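You operate a simulated robot arm through the tools that you are given. There is no shell and no other tool. Be economical: measure what you need, move in short steps, check, and stop when the job is done.

You are at the controls of a simulated robot arm. One attempt, no reset.

JOB
Fill the heater to about MAX, vent the air and start it at the heat on the card.
Fine: leave the flow wheel.

The check looks at the end state, three seconds after you hand in, the way a careful person would. Anything else that was tipped, shoved, dropped, spilled or broken makes it a failure.

ROBOT AND FRAMES
A 7-joint arm with a two-finger parallel gripper, fixed in place. Base frame: the origin is at the foot of the arm, x ahead of it, y to its left, z up; the work surface is at about z = 800. Readings come in mm, degrees, newtons and seconds.
With the tool pointing down near the work surface it reaches from about 240 to 680 mm from the base axis. Its first joint turns from -66.0 to 66.0 degrees. Payload 2.4 kg.
The tool frame sits at the grasp point between the pads (the TCP): z along the fingers, y along the line on which they close. The tips reach 30 mm beyond it. Largest opening 94 mm; finger width 28, thickness 10; the body of the gripper, 50 by 96 mm, starts 55 mm behind the TCP.
Orientation is that of the tool frame in the base frame, as a unit quaternion [x, y, z, w]. With the fingers straight down and closing along the base's y, the tool's x points along the base's -x, its y along +y and its z along -z.

CONTROLS
- The arm moves only by the tool drive_tool. Its argument "motion" is a list that holds one entry, the list of rows, each a list of 7 numbers: the shift along the tool's x, y, z in units of 100 mm (1.0 is 100 mm), then the turn, a rotation vector about the tool's x, y, z in units of 180 degrees (1.0 is 180 degrees), then the closure, from 0 (fully open) to 1 (shut). In form: [[[x, y, z, ax, ay, az, fingers], ...]]. A call has 1 to 8 rows; each row is the pose to reach, as a shift and turn from the pose commanded when the call began, along the tool's axes at that moment. A call with a number of a shift or a turn outside -1 to 1 is refused whole. A row lasts 0.2 s, in which the tool goes at most 50 mm and 8.6 degrees; a call with a longer step from one row to the next is refused whole, and so is a gripper value outside its range. Where a pose cannot be reached the arm comes as near as it can. A force on the tool above 70 N (or 10 N above the force at the start of the call, whichever is more), or a blocked arm, ends the call early, and 0.2 s more pass. Each finger travels about 153 mm/s and halts on what it meets, pressing with about 42 N; the grip force reading is that of the motor and also rises with nothing between the fingers. The clock runs only during rows and for 0.2 s after the last one: add rows that repeat a pose to give the fingers time. It gives the time, the measured TCP pose, the force on the tool (base axes), the opening and the grip force at its end, in the units of the frame above (readings bear some noise).
- Cameras (640 x 400 px; columns grow to the right, rows downward): "scene" is fixed at [52.8, 489.4, 1448.4]; the picture's right is [-0.58, -0.82, 0.00], its down [-0.42, 0.30, -0.86] and it looks along [0.70, -0.49, -0.52] (base axes); focal length 276 px, centre (320, 200). "wrist" rides on the gripper at [-37, 0, -58] in the tool frame; the picture's right is [0.00, -1.00, 0.00], its down [0.97, 0.00, -0.24] and it looks along [0.24, 0.00, 0.97] (tool axes); focal length 218 px, centre (320, 200). There is no depth. A picture from a camera that has moved, and an enlarged one, comes with that camera's place and axes in the base frame and with its lens.
- camera(camera): a new picture of that camera. No time passes.
- inspect(camera, box): a new picture of the part [left, top, right, bottom] of that camera's present view, enlarged. No time passes.
- finish_job(): hands the job in; it is judged then, once.

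Work in short steps. Places have to be worked out from the pictures, the camera data and where the tool is seen: move nearer, look again, correct. Check each grasp and each placing, and mend what went wrong. You have 120 turns and 68 pictures in all, those below and enlarged ones among them. Open the gripper and draw the arm clear of the work before you hand the job in, unless the task says otherwise; then end with one line.

The tools are called after "Request:" as a command line: name --argument value ..., lists and objects as JSON in quotes. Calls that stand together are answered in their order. drive_tool: Moves the arm, as the interface text tells. Its arguments: {"type":"object","properties":{"motion":{"type":"array","items":{"type":"array","items":{"type":"array","items":{"type":"number"}}}}},"required":["motion"]} The other tools are called the same way: camera (camera) takes a picture; inspect (camera, box) takes an enlarged picture of a part of a camera's view; finish_job () hands the job in.

At the start:

```text
clock: 0.0
tool_pos: [388.4, 50.0, 1310.0]
ee_rot: [-0.001, 1.0, 0.0, 0.0]
wrist_force: [-0.4, 0.0, -0.2]
gripper_width: 94.1
gripper_force: 0.0
```

scene: 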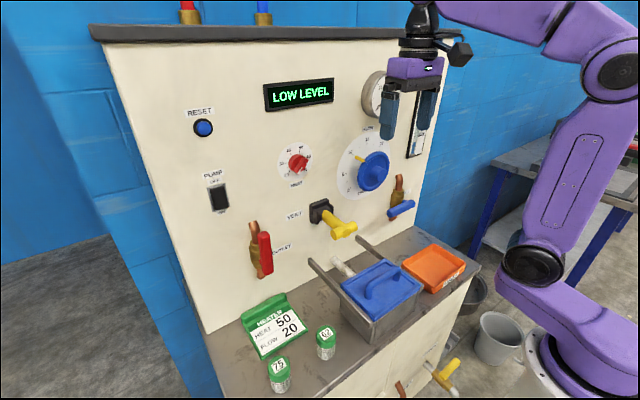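
wrist: 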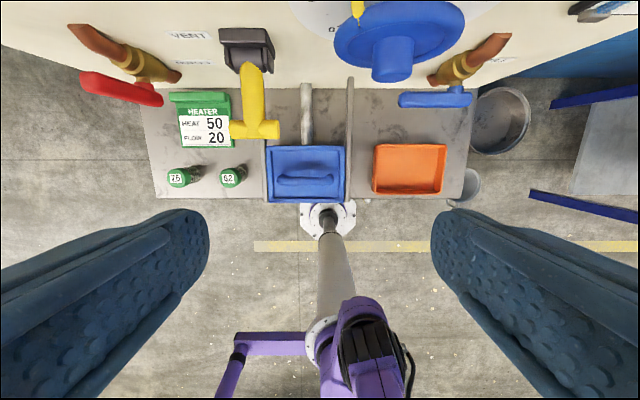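

I start by looking closely at the panel: display, gauges, dial, valves, and card.

Request:
inspect --camera "scene" --box '[170, 60, 330, 160]'

Request:
inspect --camera "scene" --box '[260, 130, 420, 230]'

Request:
inspect --camera "scene" --box '[340, 50, 460, 170]'

Request:
inspect --camera "scene" --box '[180, 220, 500, 400]'

```text
4.00 times, centred on (250, 110) of scene
camera zoom: at [52.8, 489.4, 1448.4], right [-0.58, -0.82, 0.0], down [-0.42, 0.3, -0.86], along [0.7, -0.49, -0.52], focal length 1103 px, centre (600, 560)
```

zoom: 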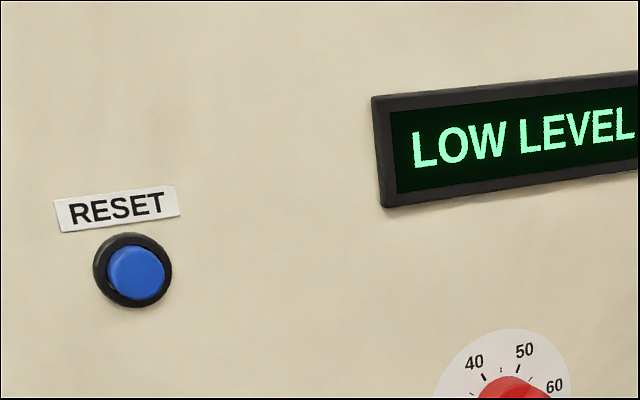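

```text
4.00 times, centred on (340, 180) of scene
camera zoom: at [52.8, 489.4, 1448.4], right [-0.58, -0.82, 0.0], down [-0.42, 0.3, -0.86], along [0.7, -0.49, -0.52], focal length 1103 px, centre (240, 280)
```

zoom: 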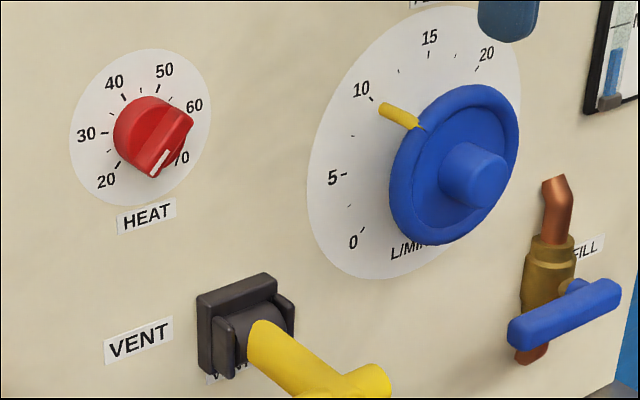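

```text
3.33 times, centred on (400, 110) of scene
camera zoom: at [52.8, 489.4, 1448.4], right [-0.58, -0.82, 0.0], down [-0.42, 0.3, -0.86], along [0.7, -0.49, -0.52], focal length 920 px, centre (53, 500)
```

zoom: 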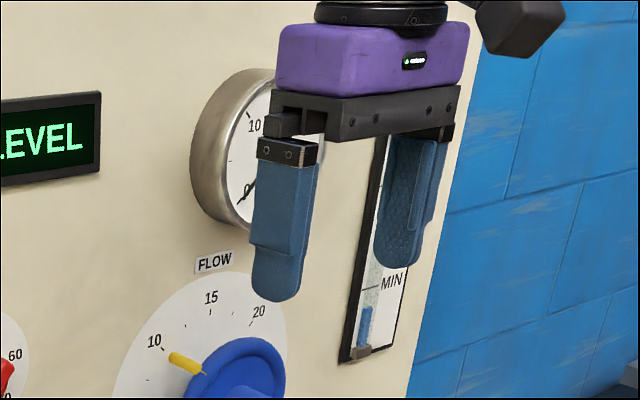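

```text
2.00 times, centred on (340, 310) of scene
camera zoom: at [52.8, 489.4, 1448.4], right [-0.58, -0.82, 0.0], down [-0.42, 0.3, -0.86], along [0.7, -0.49, -0.52], focal length 552 px, centre (280, -20)
```

zoom: 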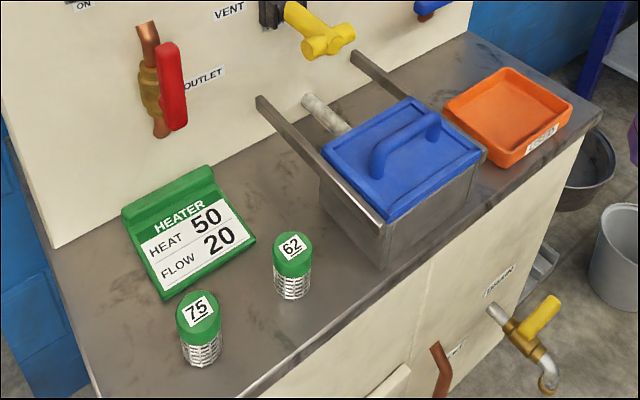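

The panel face is near x≈560. I check the pump switch, drain tap, outlet and vent details.

Request:
inspect --camera "scene" --box '[190, 160, 350, 290]'

Request:
inspect --camera "scene" --box '[380, 300, 540, 400]'

Request:
inspect --camera "wrist" --box '[60, 0, 320, 160]'

Request:
inspect --camera "wrist" --box '[320, 0, 540, 140]'

```text
3.08 times, centred on (270, 225) of scene
camera zoom: at [52.8, 489.4, 1448.4], right [-0.58, -0.82, 0.0], down [-0.42, 0.3, -0.86], along [0.7, -0.49, -0.52], focal length 849 px, centre (474, 123)
```

zoom: 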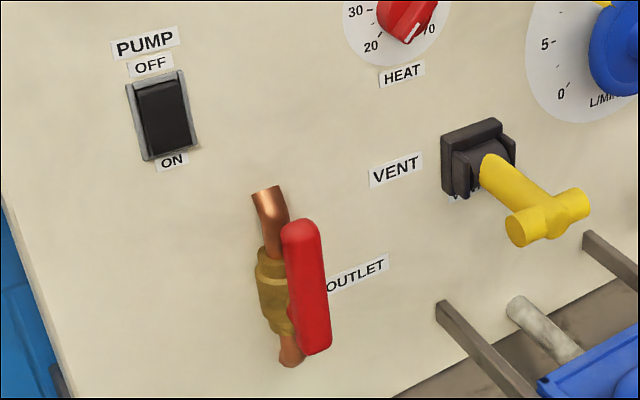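

```text
4.00 times, centred on (460, 350) of scene
camera zoom: at [52.8, 489.4, 1448.4], right [-0.58, -0.82, 0.0], down [-0.42, 0.3, -0.86], along [0.7, -0.49, -0.52], focal length 1103 px, centre (-240, -400)
```

zoom: 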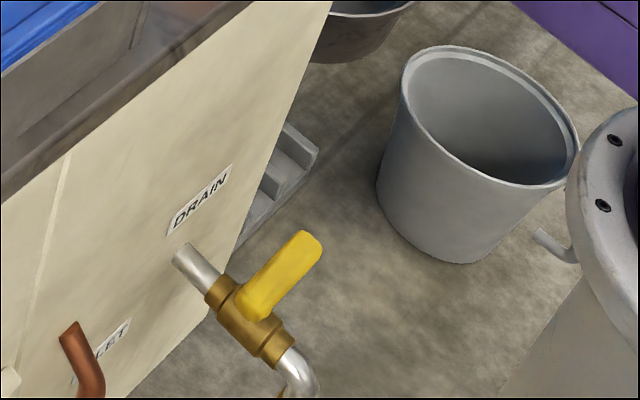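

```text
2.46 times, centred on (190, 80) of wrist
camera zoom: at [424.8, 49.7, 1368.8], right [0.0, -1.0, 0.0], down [-0.97, 0.0, 0.24], along [-0.24, 0.0, -0.97], focal length 537 px, centre (640, 495)
```

zoom: 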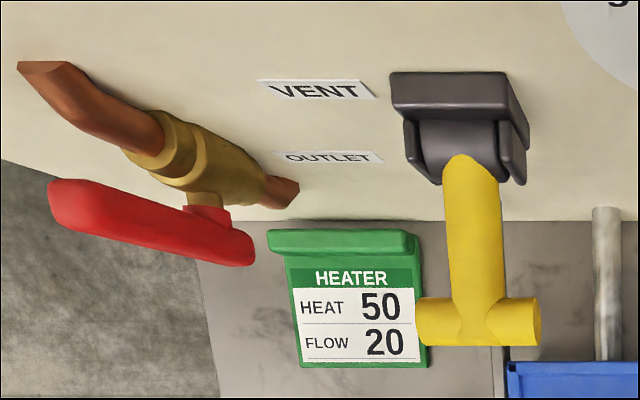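

```text
2.86 times, centred on (430, 70) of wrist
camera zoom: at [424.8, 49.7, 1368.8], right [0.0, -1.0, 0.0], down [-0.97, 0.0, 0.24], along [-0.24, 0.0, -0.97], focal length 624 px, centre (6, 571)
```

zoom: 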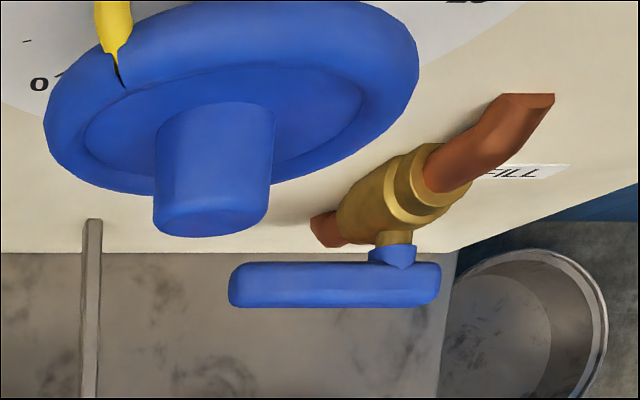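

Drain is closed (handle crosswise), outlet open, fill closed. I look at the box, lid and orange tray more closely, and the switch.

Request:
inspect --camera "wrist" --box '[230, 70, 470, 220]'

Request:
inspect --camera "scene" --box '[300, 215, 480, 345]'

Request:
inspect --camera "scene" --box '[195, 165, 245, 220]'

```text
2.67 times, centred on (350, 145) of wrist
camera zoom: at [424.8, 49.7, 1368.8], right [0.0, -1.0, 0.0], down [-0.97, 0.0, 0.24], along [-0.24, 0.0, -0.97], focal length 582 px, centre (240, 347)
```

zoom: 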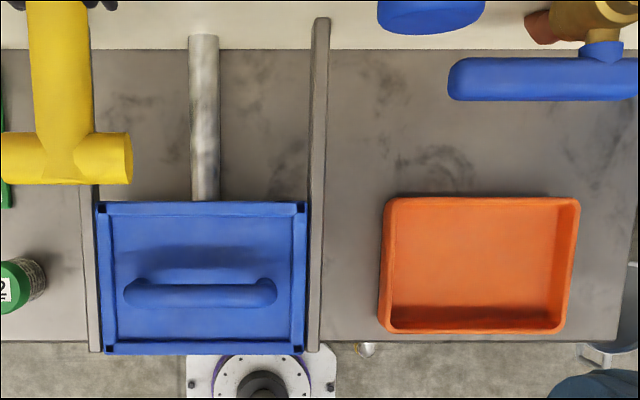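

```text
3.08 times, centred on (390, 280) of scene
camera zoom: at [52.8, 489.4, 1448.4], right [-0.58, -0.82, 0.0], down [-0.42, 0.3, -0.86], along [0.7, -0.49, -0.52], focal length 849 px, centre (105, -46)
```

zoom: 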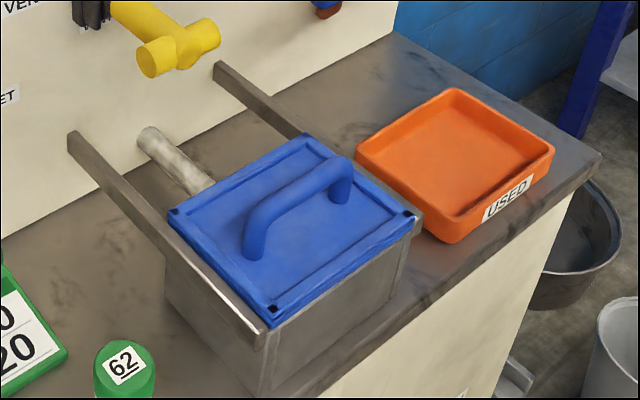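

```text
7.27 times, centred on (220, 192) of scene
camera zoom: at [52.8, 489.4, 1448.4], right [-0.58, -0.82, 0.0], down [-0.42, 0.3, -0.86], along [0.7, -0.49, -0.52], focal length 2006 px, centre (1047, 254)
```

zoom: 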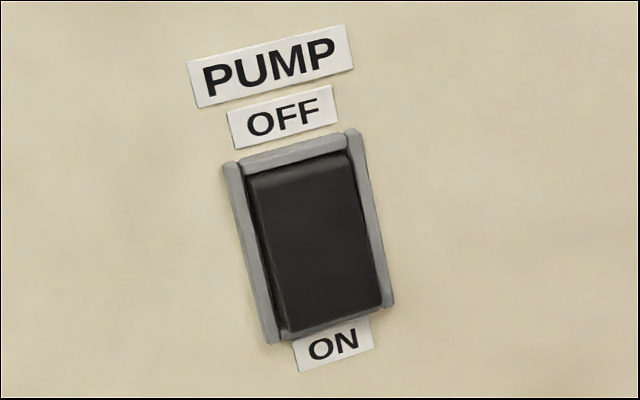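

The lidded box is a filter housing with a USED tray, unrelated to the job. The pump rocker is OFF. I turn the tool to face the panel.

Request:
drive_tool --motion '[[[0, 0, 0, 0, -0.045, 0, 0], [0, 0, 0, 0, -0.09, 0, 0], [0, 0, 0, 0, -0.135, 0, 0], [0, 0, 0, 0, -0.18, 0, 0], [0, 0, 0, 0, -0.225, 0, 0], [0, 0, 0, 0, -0.27, 0, 0]]]'

```text
clock: 1.4
tool_pos: [387.1, 49.0, 1310.4]
ee_rot: [0.0, 0.91, 0.0, 0.414]
wrist_force: [0.3, 0.0, 0.1]
gripper_width: 94.0
gripper_force: 0.1
```

Turning as expected; I complete the turn to horizontal.

Request:
drive_tool --motion '[[[0, 0, 0, 0, -0.045, 0, 0], [0, 0, 0, 0, -0.09, 0, 0], [0, 0, 0, 0, -0.135, 0, 0], [0, 0, 0, 0, -0.18, 0, 0], [0, 0, 0, 0, -0.23, 0, 0]]]'

Request:
camera --camera "wrist"

Request:
camera --camera "scene"

```text
refused: row 5 steps farther than a row can; nothing moved
```

```text
54 pictures are left
camera wrist: at [369.0, 49.3, 1377.0], right [0.0, -1.0, 0.0], down [-0.82, 0.0, -0.57], along [0.57, 0.0, -0.82], focal length 218 px, centre (320, 200)
```

wrist: 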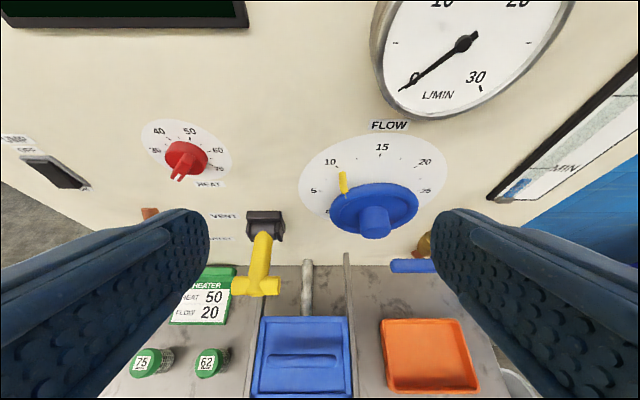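

```text
53 pictures are left
```

scene: 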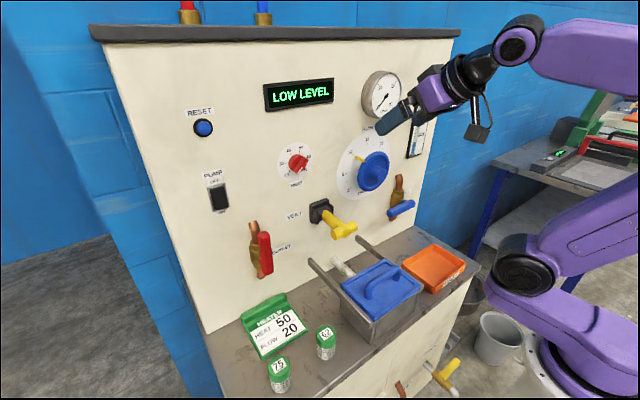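

Row limit exceeded slightly; retry with even steps.

Request:
drive_tool --motion '[[[0, 0, 0, 0, -0.046, 0, 0], [0, 0, 0, 0, -0.092, 0, 0], [0, 0, 0, 0, -0.138, 0, 0], [0, 0, 0, 0, -0.184, 0, 0], [0, 0, 0, 0, -0.228, 0, 0], [0.0, 0, -0.4, 0, -0.228, 0, 0]]]'

Request:
camera --camera "wrist"

```text
clock: 2.8
tool_pos: [357.7, 51.0, 1337.3]
ee_rot: [0.0, 0.709, 0.0, 0.705]
wrist_force: [0.2, -0.6, -0.2]
gripper_width: 93.8
gripper_force: 0.0
out of reach, approached as far as the arm can: row 5
```

```text
52 pictures are left
camera wrist: at [300.7, 51.1, 1375.3], right [0.0, -1.0, 0.0], down [-0.25, 0.0, -0.97], along [0.97, 0.0, -0.25], focal length 218 px, centre (320, 200)
```

wrist: 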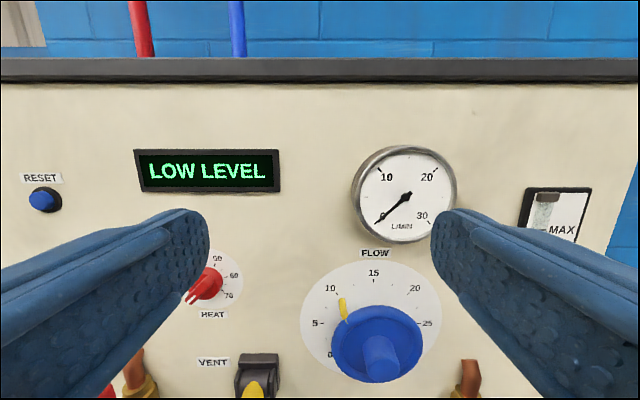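

Facing the panel. I move toward the fill lever (around y≈-130, z≈976) with fingers closed, staying back at x≈357.

Request:
drive_tool --motion '[[[0.45, -0.2, 0, 0, 0, 0, 1], [0.9, -0.4, 0, 0, 0, 0, 1], [1.0, -0.8, 0, 0, 0, 0, 1]]]'

Request:
drive_tool --motion '[[[0.45, -0.2, 0, 0, 0, 0, 1], [0.9, -0.4, 0, 0, 0, 0, 1], [1.0, -0.7, 0, 0, 0, 0, 1]]]'

Request:
camera --camera "wrist"

```text
clock: 3.6
tool_pos: [372.1, 1.9, 1327.4]
ee_rot: [0.0, 0.71, 0.0, 0.704]
wrist_force: [0.6, 0.2, 0.0]
gripper_width: 0.0
gripper_force: 32.6
out of reach, approached as far as the arm can: row 1, 2, 3
```

```text
clock: 4.4
tool_pos: [381.5, -26.9, 1323.4]
ee_rot: [0.0, 0.709, 0.0, 0.705]
wrist_force: [-0.4, -0.1, 0.0]
gripper_width: 0.0
gripper_force: 32.5
out of reach, approached as far as the arm can: row 1, 2, 3
```

```text
51 pictures are left
camera wrist: at [325.0, -26.8, 1362.6], right [0.0, -1.0, 0.0], down [-0.25, 0.0, -0.97], along [0.97, 0.0, -0.25], focal length 218 px, centre (320, 200)
```

wrist: 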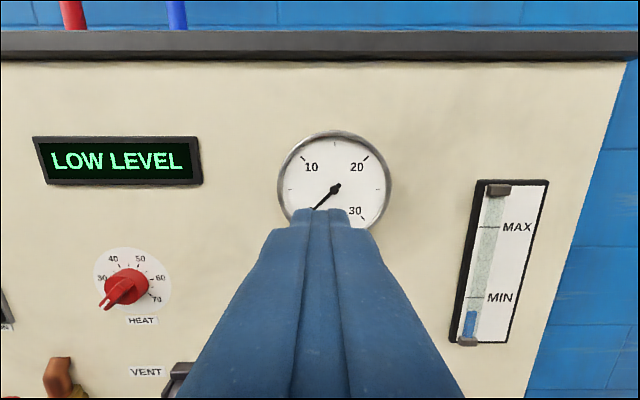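

The horizontal pose is outside reach here; a pitch of about 45° worked. I rotate back to that and travel down to the fill lever.

Request:
drive_tool --motion '[[[0, 0, 0, 0, 0.046, 0, 1], [0, 0, 0, 0, 0.092, 0, 1], [0, 0, 0, 0, 0.138, 0, 1], [0, 0, 0, 0, 0.184, 0, 1], [0, 0, 0, 0, 0.228, 0, 1]]]'

```text
clock: 5.6
tool_pos: [383.9, -26.6, 1326.5]
ee_rot: [0.0, 0.912, 0.0, 0.41]
wrist_force: [-0.1, -0.8, -0.1]
gripper_width: 0.0
gripper_force: 33.2
```

Pitch restored at (384,-27,1326). I descend ~260 mm and 60 mm to the right.

Request:
drive_tool --motion '[[[0.324, -0.1, 0.288, 0, 0, 0, 1], [0.648, -0.2, 0.576, 0, 0, 0, 1], [0.972, -0.3, 0.863, 0, 0, 0, 1]]]'

Request:
drive_tool --motion '[[[0.324, -0.1, 0.288, 0, 0, 0, 1], [0.648, -0.2, 0.576, 0, 0, 0, 1], [0.972, -0.3, 0.863, 0, 0, 0, 1]]]'

Request:
camera --camera "wrist"

Request:
camera --camera "scene"

```text
clock: 6.4
tool_pos: [385.8, -56.7, 1195.9]
ee_rot: [0.001, 0.912, -0.001, 0.411]
wrist_force: [0.6, -0.2, -0.2]
gripper_width: 0.1
gripper_force: 32.9
```

```text
clock: 7.2
tool_pos: [360.8, -115.1, 1042.9]
ee_rot: [0.039, 0.951, -0.078, 0.297]
wrist_force: [1.8, -0.3, 1.0]
gripper_width: 0.0
gripper_force: 33.3
out of reach, approached as far as the arm can: row 1, 2, 3
```

```text
50 pictures are left
camera wrist: at [360.5, -106.4, 1111.4], right [-0.12, -0.98, 0.12], down [-0.93, 0.07, -0.36], along [0.35, -0.16, -0.92], focal length 218 px, centre (320, 200)
```

wrist: 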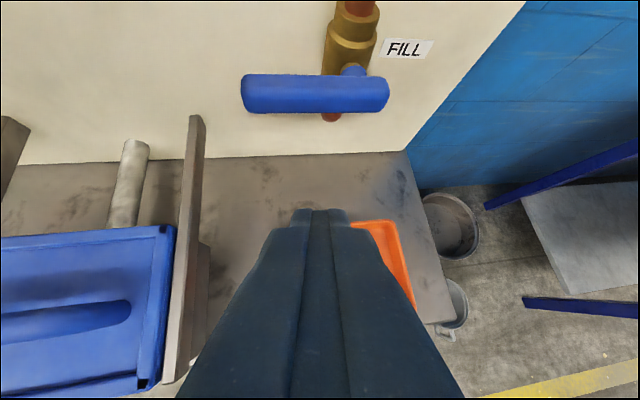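

```text
49 pictures are left
```

scene: 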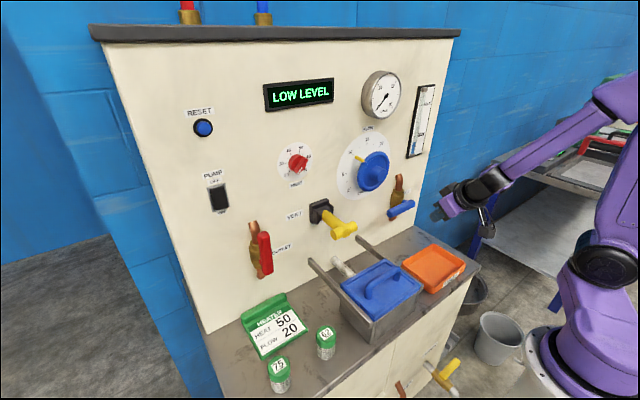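

Lever estimate: centre (498,-138,985), pivot near y≈-168, arm extending to y≈-80. The pose drifted in roll because of reach; I correct it and move outward, where steeper pitch should be reachable.

Request:
drive_tool --motion '[[[-0.34, 0.03, 0.12, -0.028, 0, -0.005, 1], [-0.69, 0.06, 0.233, -0.055, 0, -0.009, 1]]]'

```text
clock: 7.8
tool_pos: [451.1, -29.0, 1112.8]
ee_rot: [-0.03, 0.909, 0.075, 0.408]
wrist_force: [-0.2, 0.2, -0.1]
gripper_width: 0.0
gripper_force: 32.8
out of reach, approached as far as the arm can: row 1, 2
```

The command reference kept the earlier orientation. I undo the roll and see where it settles.

Request:
drive_tool --motion '[[[0, 0, 0, 0.028, 0, 0.005, 1], [0, 0, 0, 0.055, 0, 0.009, 1], [0, 0, 0, 0.055, 0, 0.009, 1]]]'

```text
clock: 8.6
tool_pos: [462.6, -77.4, 1111.3]
ee_rot: [0.0, 0.911, -0.001, 0.411]
wrist_force: [-0.3, -0.1, -1.0]
gripper_width: 0.0
gripper_force: 33.3
out of reach, approached as far as the arm can: row 1
```

Now a clean pose at (463,-77,1111). I try lowering 50 mm and right 30 mm, away from the wheel, backing a bit in x.

Request:
drive_tool --motion '[[[0.25, -0.15, 0.1, 0, 0, 0, 1], [0.5, -0.3, 0.2, 0, 0, 0, 1], [0.5, -0.3, 0.2, 0, 0, 0, 1]]]'

Request:
drive_tool --motion '[[[0, 0, 0, 0, -0.046, 0, 1], [0, 0, 0, 0, -0.092, 0, 1], [0, 0, 0, 0, -0.138, 0, 1], [0, 0, 0, 0, -0.138, 0, 1]]]'

```text
clock: 9.4
tool_pos: [443.5, -99.5, 1063.1]
ee_rot: [0.001, 0.912, -0.003, 0.411]
wrist_force: [0.1, -0.3, 0.3]
gripper_width: 0.0
gripper_force: 32.4
out of reach, approached as far as the arm can: row 2, 3
```

```text
clock: 10.4
tool_pos: [460.7, -75.9, 1089.0]
ee_rot: [-0.007, 0.804, -0.017, 0.594]
wrist_force: [0.9, 0.2, -0.2]
gripper_width: 0.1
gripper_force: 33.0
out of reach, approached as far as the arm can: row 1, 2, 3, 4
```

Low and horizontal isn't reachable, but I can push the short right end of the lever down (left end goes up). I rotate back to ~40° pitch and shift right.

Request:
drive_tool --motion '[[[0, -0.1, -0.1, 0, 0.046, 0, 1], [0, -0.2, -0.2, 0, 0.092, 0, 1], [0, -0.4, -0.3, 0, 0.138, 0, 1], [0, -0.7, -0.3, 0, 0.183, 0, 1], [0, -1.0, -0.3, 0, 0.183, 0, 1], [0, -1.0, -0.3, 0, 0.183, 0, 1]]]'

Request:
camera --camera "wrist"

```text
clock: 11.8
tool_pos: [431.1, -176.7, 1096.5]
ee_rot: [0.0, 0.938, 0.001, 0.347]
wrist_force: [-0.8, 0.0, 0.0]
gripper_width: 0.1
gripper_force: 32.9
out of reach, approached as far as the arm can: row 1
```

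```text
48 pictures are left
camera wrist: at [422.9, -176.6, 1166.0], right [0.0, -1.0, 0.0], down [-0.89, 0.0, -0.45], along [0.45, 0.0, -0.89], focal length 218 px, centre (320, 200)
```

wrist: 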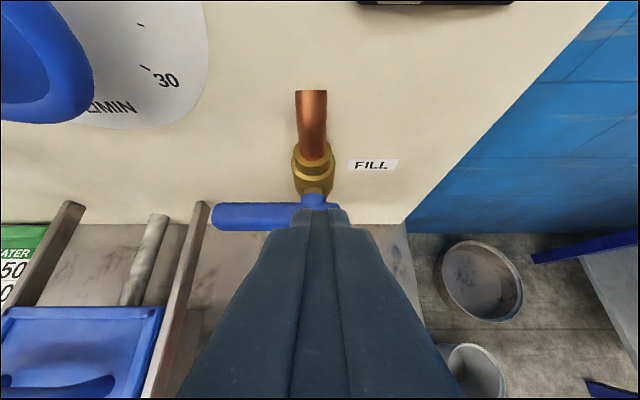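

Pivot stub seen at y≈-171, lever ends about -79 and -200, x≈498. I go to hover just above the short right end (y≈-199).

Request:
drive_tool --motion '[[[-0.05, -0.22, 0.35, 0, 0, 0, 1], [-0.107, -0.22, 0.75, 0, 0, 0, 1], [-0.107, -0.22, 0.75, 0, 0, 0, 1]]]'

Request:
camera --camera "wrist"

Request:
inspect --camera "scene" --box '[350, 140, 470, 240]'

```text
clock: 12.6
tool_pos: [488.2, -196.0, 1047.0]
ee_rot: [0.001, 0.938, 0.0, 0.346]
wrist_force: [0.4, 0.7, -0.4]
gripper_width: 0.1
gripper_force: 33.1
```

```text
47 pictures are left
camera wrist: at [479.2, -196.8, 1115.6], right [0.0, -1.0, 0.0], down [-0.89, 0.0, -0.45], along [0.45, 0.0, -0.89], focal length 218 px, centre (320, 200)
```

wrist: 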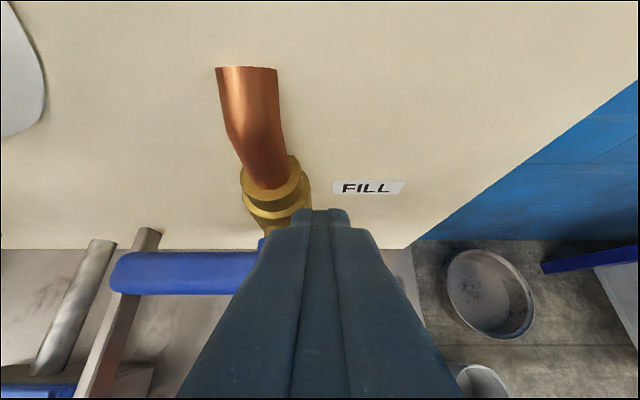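

```text
4.00 times, centred on (410, 190) of scene
camera zoom: at [52.8, 489.4, 1448.4], right [-0.58, -0.82, 0.0], down [-0.42, 0.3, -0.86], along [0.7, -0.49, -0.52], focal length 1103 px, centre (-40, 240)
```

zoom: 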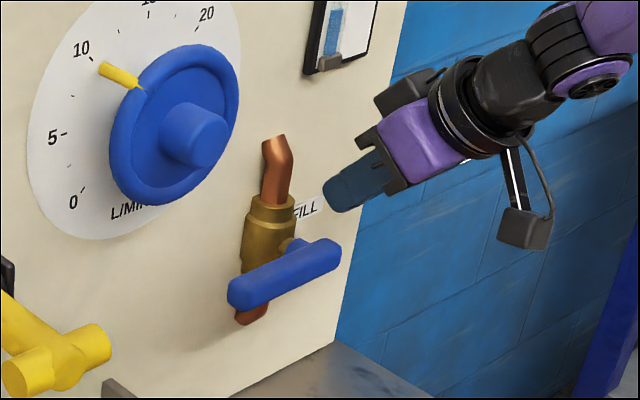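

The tip hovers over the short end. I push straight down slowly by ~40 mm.

Request:
drive_tool --motion '[[[0.065, 0, 0.076, 0, 0, 0, 1], [0.13, 0, 0.152, 0, 0, 0, 1], [0.17, 0, 0.2, 0, 0, 0, 1], [0.21, 0, 0.245, 0, 0, 0, 1], [0.26, 0, 0.304, 0, 0, 0, 1]]]'

Request:
camera --camera "wrist"

Request:
inspect --camera "scene" --box '[350, 140, 470, 240]'

```text
clock: 13.8
tool_pos: [488.2, -196.8, 1004.6]
ee_rot: [0.001, 0.938, 0.0, 0.345]
wrist_force: [0.1, 0.8, 0.0]
gripper_width: 0.3
gripper_force: 33.0
```

```text
45 pictures are left
camera wrist: at [479.9, -197.7, 1074.9], right [0.0, -1.0, 0.0], down [-0.89, 0.0, -0.45], along [0.45, 0.0, -0.89], focal length 218 px, centre (320, 200)
```

wrist: 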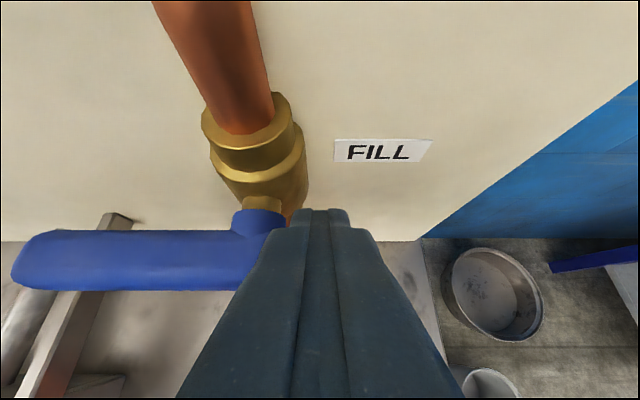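

```text
4.00 times, centred on (410, 190) of scene
camera zoom: at [52.8, 489.4, 1448.4], right [-0.58, -0.82, 0.0], down [-0.42, 0.3, -0.86], along [0.7, -0.49, -0.52], focal length 1103 px, centre (-40, 240)
```

zoom: 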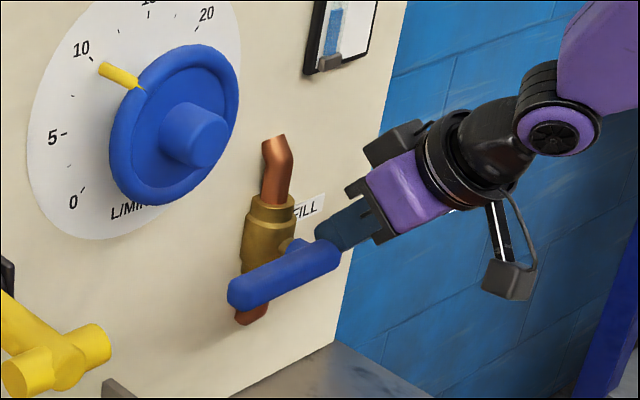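

The finger passed beside the short end, which is too short to push on. I'll instead grip the long left end front-to-back and lift it; retreat up and roll the tool 90°.

Request:
drive_tool --motion '[[[-0.09, 0, -0.35, 0, 0, 0, 1], [-0.2, 0.3, -0.7, 0, 0, 0, 1], [-0.217, 0.6, -0.867, 0, 0, 0.046, 1], [-0.217, 0.6, -0.867, 0, 0, 0.092, 1], [-0.217, 0.6, -0.867, 0, 0, 0.138, 1], [-0.217, 0.6, -0.867, 0, 0, 0.184, 1], [-0.217, 0.6, -0.867, 0, 0, 0.23, 1], [-0.217, 0.6, -0.867, 0, 0, 0.276, 1]]]'

Request:
drive_tool --motion '[[[0, 0, 0, 0, 0, 0.046, 1], [0, 0, 0, 0, 0, 0.092, 1], [0, 0, 0, 0, 0, 0.138, 0.5], [0, 0, 0, 0, 0, 0.184, 0.5], [0, 0, 0, 0, 0, 0.224, 0.5]]]'

Request:
camera --camera "wrist"

```text
clock: 15.6
tool_pos: [448.8, -139.1, 1085.7]
ee_rot: [0.395, 0.851, 0.146, 0.314]
wrist_force: [0.7, 0.6, -0.7]
gripper_width: 0.1
gripper_force: 33.2
```

```text
clock: 16.8
tool_pos: [453.5, -137.3, 1086.5]
ee_rot: [0.652, 0.675, 0.241, 0.247]
wrist_force: [0.0, 1.5, 0.7]
gripper_width: 46.9
gripper_force: 0.0
out of reach, approached as far as the arm can: row 5
```

```text
43 pictures are left
camera wrist: at [417.3, -174.3, 1132.4], right [-0.76, -0.03, -0.65], down [-0.18, 0.97, 0.16], along [0.62, 0.24, -0.74], focal length 218 px, centre (320, 200)
```

wrist: 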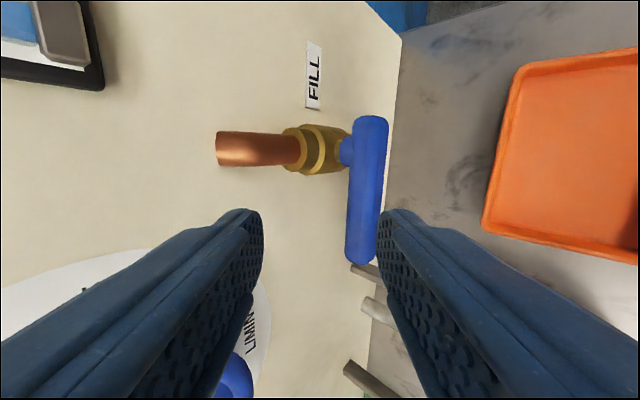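

Rolled nicely: the lower finger will contact the lever's front-underside. I move to a pre-grasp point at the left end (y≈-97), 60 mm back along the approach.

Request:
drive_tool --motion '[[[0.2, -0.16, 0.2, 0, 0, 0, 0.36], [0.41, -0.316, 0.43, 0, 0, 0, 0.36], [0.41, -0.316, 0.43, 0, 0, 0, 0.36]]]'

Request:
camera --camera "wrist"

Request:
inspect --camera "scene" --box '[330, 120, 490, 240]'

```text
clock: 17.6
tool_pos: [455.1, -97.1, 1035.0]
ee_rot: [0.663, 0.663, 0.244, 0.245]
wrist_force: [0.4, 0.5, -0.4]
gripper_width: 60.4
gripper_force: 0.1
```

```text
42 pictures are left
camera wrist: at [418.1, -133.8, 1078.8], right [-0.76, 0.0, -0.65], down [-0.16, 0.97, 0.18], along [0.63, 0.24, -0.74], focal length 218 px, centre (320, 200)
```

wrist: 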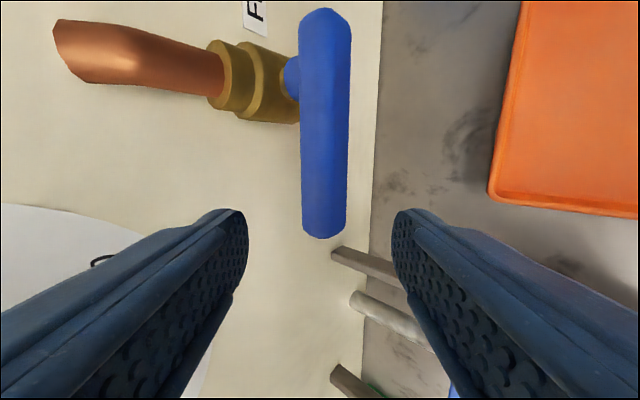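

```text
3.33 times, centred on (410, 180) of scene
camera zoom: at [52.8, 489.5, 1448.4], right [-0.58, -0.82, 0.0], down [-0.42, 0.3, -0.86], along [0.7, -0.49, -0.52], focal length 920 px, centre (20, 267)
```

zoom: 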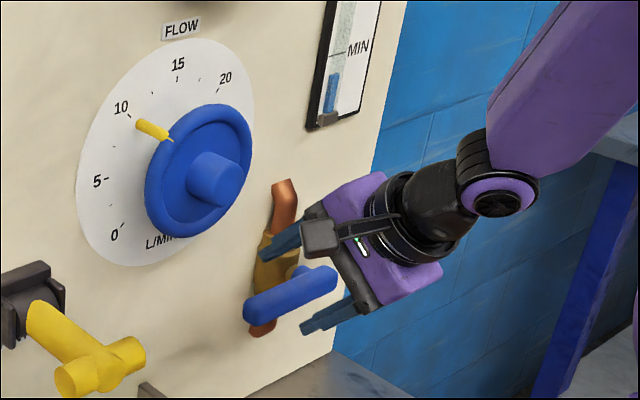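

Alignment is good: lever centred between the fingers. Advance 58 mm along the approach and close.

Request:
drive_tool --motion '[[[0, 0, 0.2, 0, 0, 0, 0.36], [0, 0, 0.4, 0, 0, 0, 0.36], [0, 0, 0.58, 0, 0, 0, 0.36], [0, 0, 0.58, 0, 0, 0, 0.36]]]'

Request:
camera --camera "wrist"

```text
clock: 18.6
tool_pos: [496.2, -97.2, 987.6]
ee_rot: [0.664, 0.663, 0.244, 0.245]
wrist_force: [-1.0, 0.4, -0.6]
gripper_width: 60.2
gripper_force: 0.1
```

```text
40 pictures are left
camera wrist: at [459.1, -134.0, 1033.8], right [-0.76, 0.0, -0.65], down [-0.16, 0.97, 0.18], along [0.63, 0.24, -0.74], focal length 218 px, centre (320, 200)
```

wrist: 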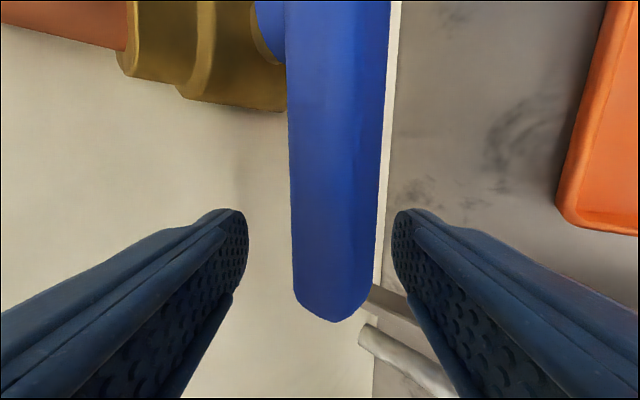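

The lever lies between the fingers. I keep the fingers caged loosely and lift along the arc so the lower finger raises the lever's left end.

Request:
drive_tool --motion '[[[0, 0.117, -0.136, 0, 0, 0, 0.36], [-0.025, 0.24, -0.28, 0, 0, 0, 0.36], [-0.1, 0.351, -0.408, 0, 0, 0, 0.36], [-0.21, 0.455, -0.53, 0, 0, 0, 0.36], [-0.28, 0.494, -0.575, 0, 0, 0, 0.36]]]'

Request:
camera --camera "wrist"

Request:
camera --camera "scene"

```text
clock: 19.8
tool_pos: [493.8, -124.6, 1066.2]
ee_rot: [0.663, 0.664, 0.245, 0.245]
wrist_force: [-14.5, 7.7, 0.9]
gripper_width: 66.5
gripper_force: 6.1
```

```text
39 pictures are left
camera wrist: at [456.8, -161.6, 1110.7], right [-0.76, 0.0, -0.65], down [-0.16, 0.97, 0.18], along [0.63, 0.24, -0.74], focal length 218 px, centre (320, 200)
```

wrist: 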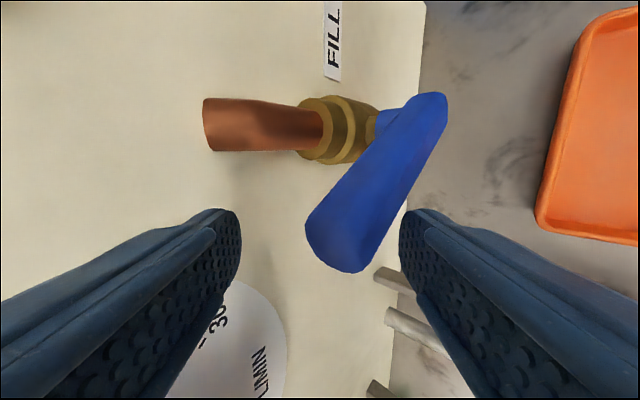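

```text
38 pictures are left
```

scene: 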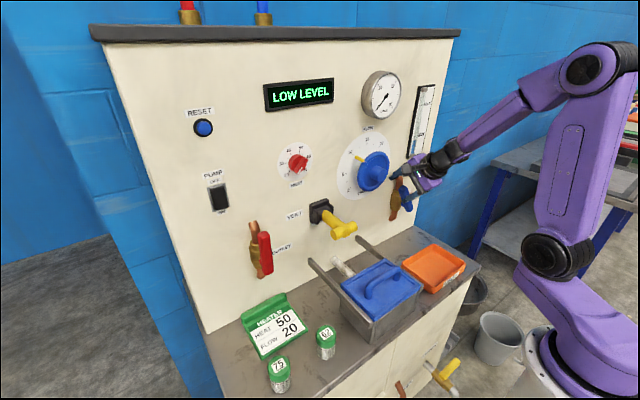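

The lever is up ~40°. I check the level gauge before continuing.

Request:
inspect --camera "scene" --box '[395, 75, 445, 165]'

```text
4.44 times, centred on (420, 120) of scene
camera zoom: at [52.3, 489.7, 1448.4], right [-0.58, -0.82, 0.0], down [-0.42, 0.3, -0.86], along [0.7, -0.49, -0.52], focal length 1226 px, centre (-124, 556)
```

zoom: 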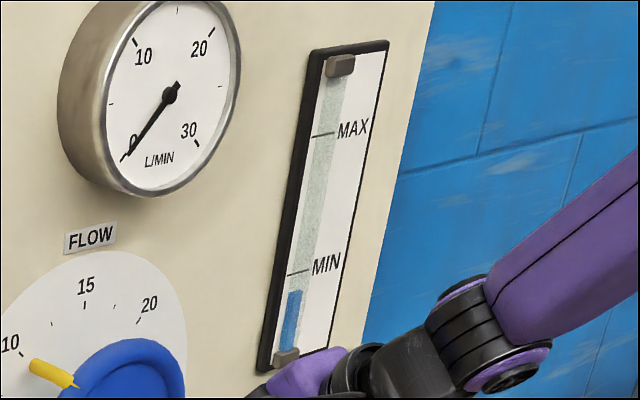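

Level unchanged so far. Continue the arc a bit more (15 mm right, 12 mm up).

Request:
drive_tool --motion '[[[-0.08, 0.05, -0.06, 0, 0, 0, 0.36], [-0.16, 0.08, -0.095, 0, 0, 0, 0.36], [-0.16, 0.08, -0.095, 0, 0, 0, 0.36]]]'

Request:
camera --camera "wrist"

Request:
inspect --camera "scene" --box '[340, 75, 445, 225]'

```text
clock: 20.6
tool_pos: [493.2, -140.3, 1074.7]
ee_rot: [0.662, 0.663, 0.246, 0.248]
wrist_force: [0.5, 0.9, -0.4]
gripper_width: 59.9
gripper_force: 0.0
out of reach, approached as far as the arm can: row 1, 2, 3
```

```text
36 pictures are left
camera wrist: at [456.3, -177.4, 1119.2], right [-0.76, 0.0, -0.66], down [-0.16, 0.97, 0.18], along [0.64, 0.24, -0.73], focal length 218 px, centre (320, 200)
```

wrist: 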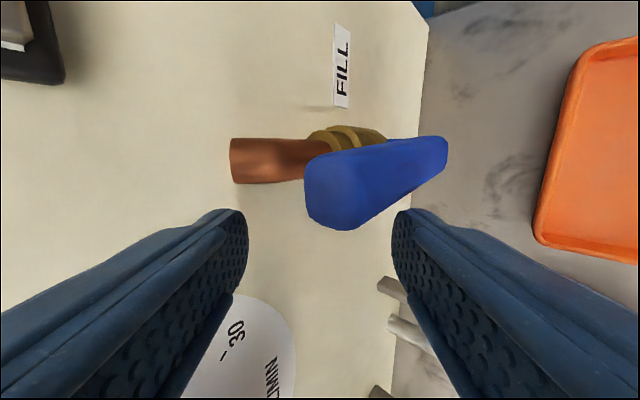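

```text
2.67 times, centred on (392, 150) of scene
camera zoom: at [52.8, 489.4, 1448.4], right [-0.58, -0.82, 0.0], down [-0.42, 0.3, -0.86], along [0.7, -0.49, -0.52], focal length 736 px, centre (127, 333)
```

zoom: 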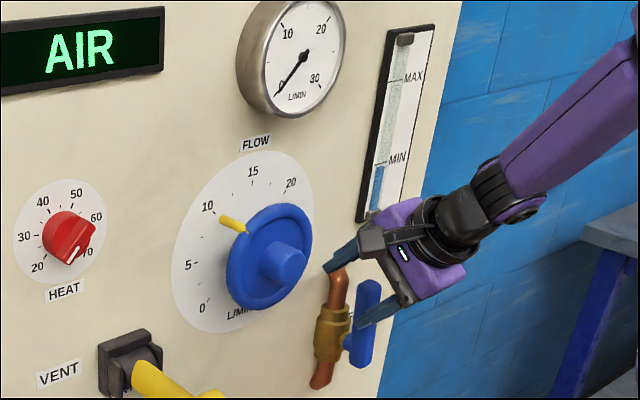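

The valve is open; display changed to AIR and the level is rising (now about MIN). I retract along the approach to get ready to push the lever back from its right side.

Request:
drive_tool --motion '[[[0, 0, -0.4, 0, 0, -0.04, 0.36], [0, 0, -0.7, 0, 0, -0.08, 1]]]'

Request:
inspect --camera "scene" --box '[340, 75, 445, 225]'

```text
clock: 21.2
tool_pos: [447.6, -137.3, 1126.4]
ee_rot: [0.573, 0.743, 0.212, 0.273]
wrist_force: [1.5, 1.9, -0.4]
gripper_width: 0.2
gripper_force: 32.8
out of reach, approached as far as the arm can: row 1
```

```text
2.67 times, centred on (392, 150) of scene
camera zoom: at [52.8, 489.6, 1448.4], right [-0.58, -0.82, 0.0], down [-0.42, 0.3, -0.86], along [0.7, -0.49, -0.52], focal length 736 px, centre (127, 333)
```

zoom: 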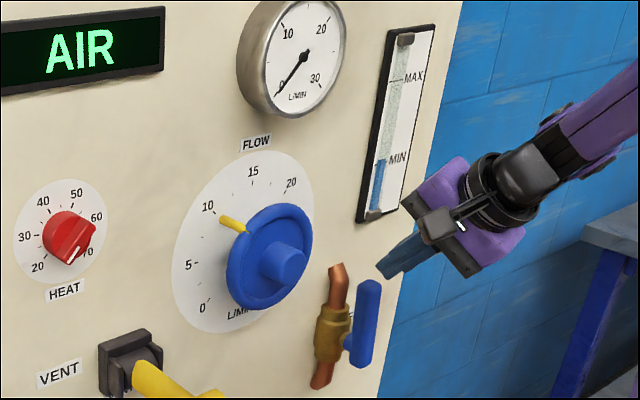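

Level rises ~10 px/s in this view; ~8 s to MAX. Meanwhile I unroll the tool and move to the right of the lever, staying high.

Request:
drive_tool --motion '[[[-0.1, -0.02, 0, 0, 0, -0.045, 1], [-0.2, -0.05, 0, 0, 0, -0.09, 1], [-0.3, -0.08, 0, 0, 0, -0.135, 1], [-0.4, -0.1, 0, 0, 0, -0.18, 1], [-0.5, -0.13, 0, 0, 0, -0.225, 1], [-0.6, -0.16, 0, 0, 0, -0.27, 1], [-0.725, -0.19, 0, 0, 0, -0.315, 1], [-0.725, -0.19, 0, 0, 0, -0.36, 1]]]'

Request:
camera --camera "wrist"

Request:
inspect --camera "scene" --box '[340, 75, 445, 225]'

```text
clock: 23.0
tool_pos: [446.5, -214.1, 1126.9]
ee_rot: [0.087, 0.934, 0.032, 0.346]
wrist_force: [-0.1, 0.8, 0.1]
gripper_width: 0.1
gripper_force: 33.0
```

```text
33 pictures are left
camera wrist: at [437.8, -222.2, 1195.6], right [-0.14, -0.98, -0.12], down [-0.88, 0.18, -0.44], along [0.45, 0.04, -0.89], focal length 218 px, centre (320, 200)
```

wrist: 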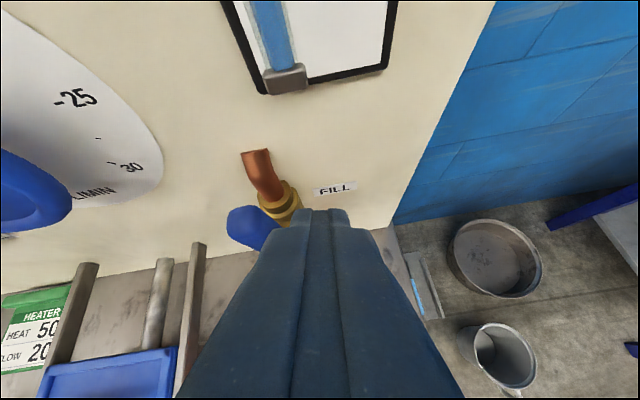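

```text
2.67 times, centred on (392, 150) of scene
camera zoom: at [52.8, 489.4, 1448.4], right [-0.58, -0.82, 0.0], down [-0.42, 0.3, -0.86], along [0.7, -0.49, -0.52], focal length 736 px, centre (127, 333)
```

zoom: 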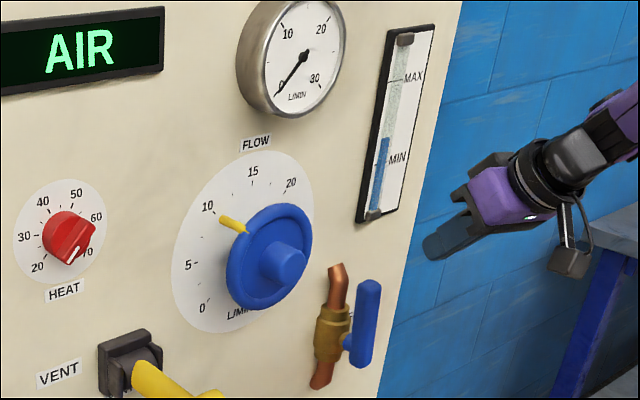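

Level halfway-ish (12 px/s, ~58 px to MAX). I move the closed fingers down to stand just right of the upright lever.

Request:
drive_tool --motion '[[[0.066, -0.012, 0.27, 0, 0, -0.03, 1], [0.132, -0.025, 0.54, 0, 0, -0.058, 1], [0.198, -0.037, 0.803, 0, 0, -0.058, 1]]]'

Request:
camera --camera "wrist"

Request:
inspect --camera "scene" --box '[340, 75, 445, 225]'

```text
clock: 23.8
tool_pos: [484.0, -214.2, 1050.6]
ee_rot: [0.002, 0.938, 0.001, 0.346]
wrist_force: [-0.1, 0.0, 0.0]
gripper_width: 0.1
gripper_force: 32.8
```

```text
31 pictures are left
camera wrist: at [475.3, -214.5, 1120.5], right [0.0, -1.0, 0.0], down [-0.89, 0.01, -0.45], along [0.45, 0.0, -0.89], focal length 218 px, centre (320, 200)
```

wrist: 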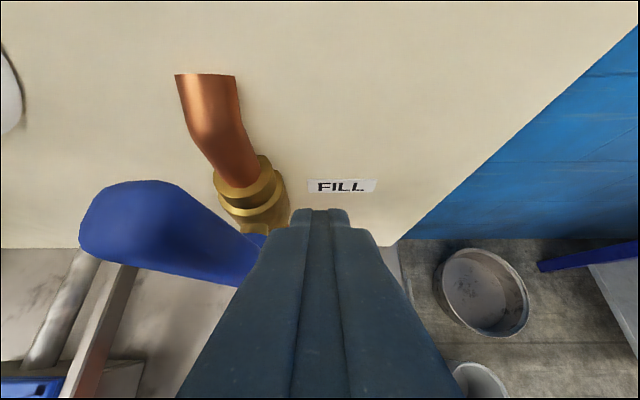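

```text
2.67 times, centred on (392, 150) of scene
camera zoom: at [52.8, 489.4, 1448.4], right [-0.58, -0.82, 0.0], down [-0.42, 0.3, -0.86], along [0.7, -0.49, -0.52], focal length 736 px, centre (127, 333)
```

zoom: 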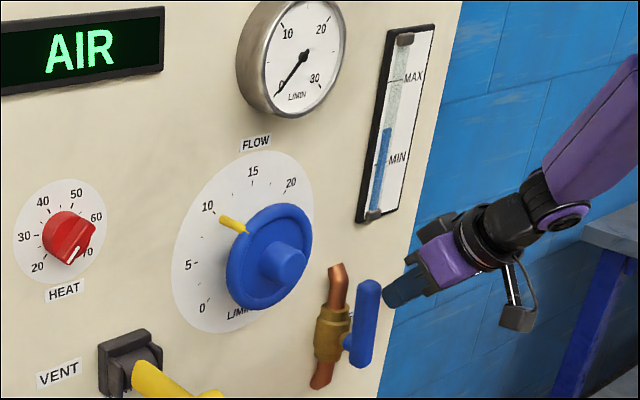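

Positioned. Level ~49 px below MAX at ~11 px/s, so wait 1.8 s in place, then recheck.

Request:
drive_tool --motion '[[[0, 0, 0, 0, 0, 0, 1], [0, 0, 0, 0, 0, 0, 1], [0, 0, 0, 0, 0, 0, 1], [0, 0, 0, 0, 0, 0, 1], [0, 0, 0, 0, 0, 0, 1], [0, 0, 0, 0, 0, 0, 1], [0, 0, 0, 0, 0, 0, 1], [0, 0, 0, 0, 0, 0, 1]]]'

Request:
inspect --camera "scene" --box '[340, 75, 445, 225]'

```text
clock: 25.6
tool_pos: [483.2, -214.0, 1051.8]
ee_rot: [0.004, 0.938, 0.001, 0.346]
wrist_force: [-0.2, 0.4, -0.2]
gripper_width: 0.3
gripper_force: 32.6
```

```text
2.67 times, centred on (392, 150) of scene
camera zoom: at [52.8, 489.4, 1448.4], right [-0.58, -0.82, 0.0], down [-0.42, 0.3, -0.86], along [0.7, -0.49, -0.52], focal length 736 px, centre (127, 333)
```

zoom: 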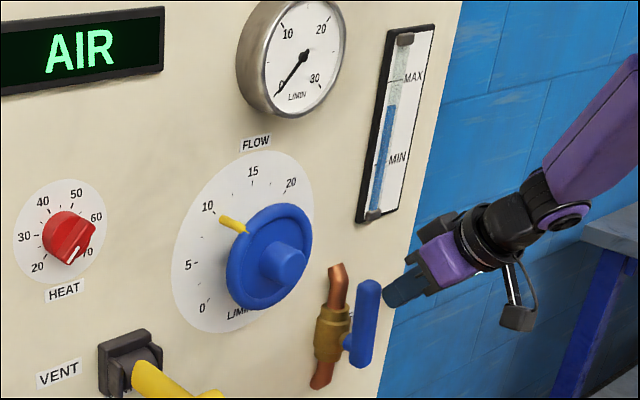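

Level ~24 px below MAX, 1.9 s to go. I wait 1.2 s more then start sweeping the lever left.

Request:
drive_tool --motion '[[[0, 0, 0, 0, 0, 0, 1], [0, 0, 0, 0, 0, 0, 1], [0, 0, 0, 0, 0, 0, 1], [0, 0, 0, 0, 0, 0, 1], [0, 0, 0, 0, 0, 0, 1], [0, 0, 0, 0, 0, 0, 1], [0, 0.4, 0, 0, 0, 0, 1], [0.033, 0.8, 0.038, 0, 0, 0, 1]]]'

Request:
drive_tool --motion '[[[0.06, 0.2, 0.07, 0, 0, 0, 1], [0.11, 0.33, 0.12, 0, 0, 0, 1], [0.13, 0.33, 0.15, 0, 0, 0, 1]]]'

Request:
camera --camera "wrist"

Request:
inspect --camera "scene" --box '[340, 75, 445, 225]'

```text
clock: 27.4
tool_pos: [485.0, -132.8, 1045.7]
ee_rot: [0.003, 0.938, 0.001, 0.347]
wrist_force: [0.2, -0.2, 0.9]
gripper_width: 0.0
gripper_force: 32.9
```

```text
clock: 28.2
tool_pos: [483.9, -100.2, 1026.2]
ee_rot: [0.003, 0.938, 0.001, 0.346]
wrist_force: [0.5, -0.6, -0.5]
gripper_width: 0.3
gripper_force: 33.0
```

```text
28 pictures are left
camera wrist: at [475.9, -101.3, 1095.5], right [0.0, -1.0, 0.0], down [-0.89, 0.01, -0.45], along [0.45, 0.0, -0.89], focal length 218 px, centre (320, 200)
```

wrist: 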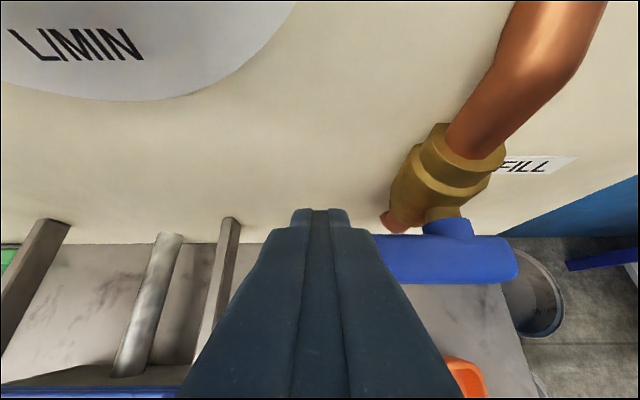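

```text
2.67 times, centred on (392, 150) of scene
camera zoom: at [52.8, 489.5, 1448.4], right [-0.58, -0.82, 0.0], down [-0.42, 0.3, -0.86], along [0.7, -0.49, -0.52], focal length 736 px, centre (127, 333)
```

zoom: 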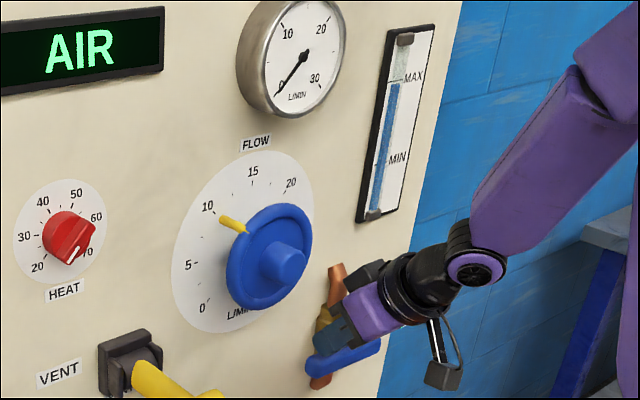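

Level sits at MAX and the fill lever is closed. Retract and move left toward the vent handle (T-bar around (447,142,1046)).

Request:
drive_tool --motion '[[[0.1, 0, -0.4, 0, 0, 0, 1], [0.2, 0, -0.8, 0, 0, 0, 1], [0.2, 0.5, -0.95, 0, 0, 0, 1], [0.2, 0.98, -0.95, 0, 0, 0, 1]]]'

Request:
drive_tool --motion '[[[-0.2, 0.3, -0.35, 0, 0, 0, 1], [-0.4, 0.6, -0.7, 0, 0, 0, 1], [-0.4, 0.98, -0.7, 0, 0, 0, 1]]]'

Request:
camera --camera "wrist"

Request:
camera --camera "scene"

```text
refused: row 3 steps farther than a row can; nothing moved
```

```text
refused: row 1 steps farther than a row can; nothing moved
```

```text
26 pictures are left
camera wrist: at [475.9, -101.3, 1095.5], right [0.0, -1.0, 0.0], down [-0.89, 0.01, -0.45], along [0.45, 0.0, -0.89], focal length 218 px, centre (320, 200)
```

wrist: 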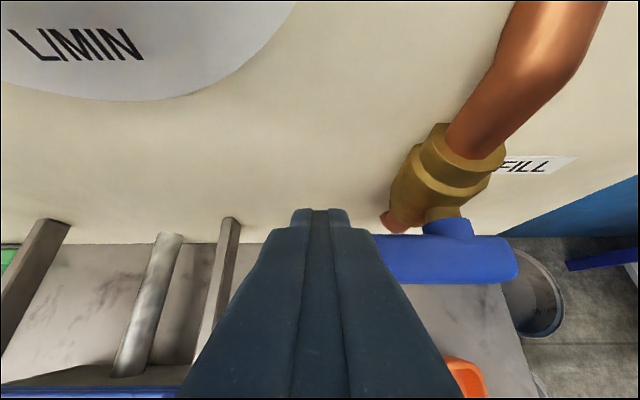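

```text
25 pictures are left
```

scene: 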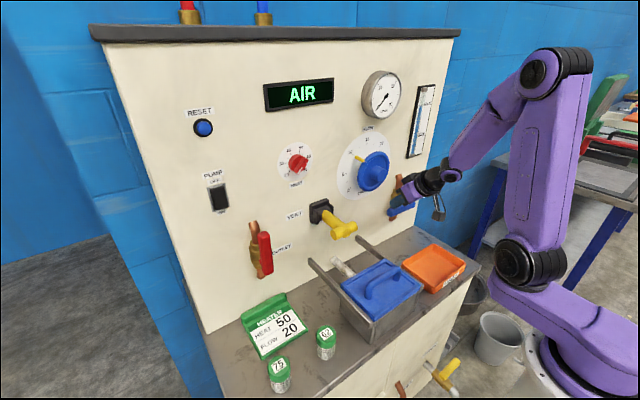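

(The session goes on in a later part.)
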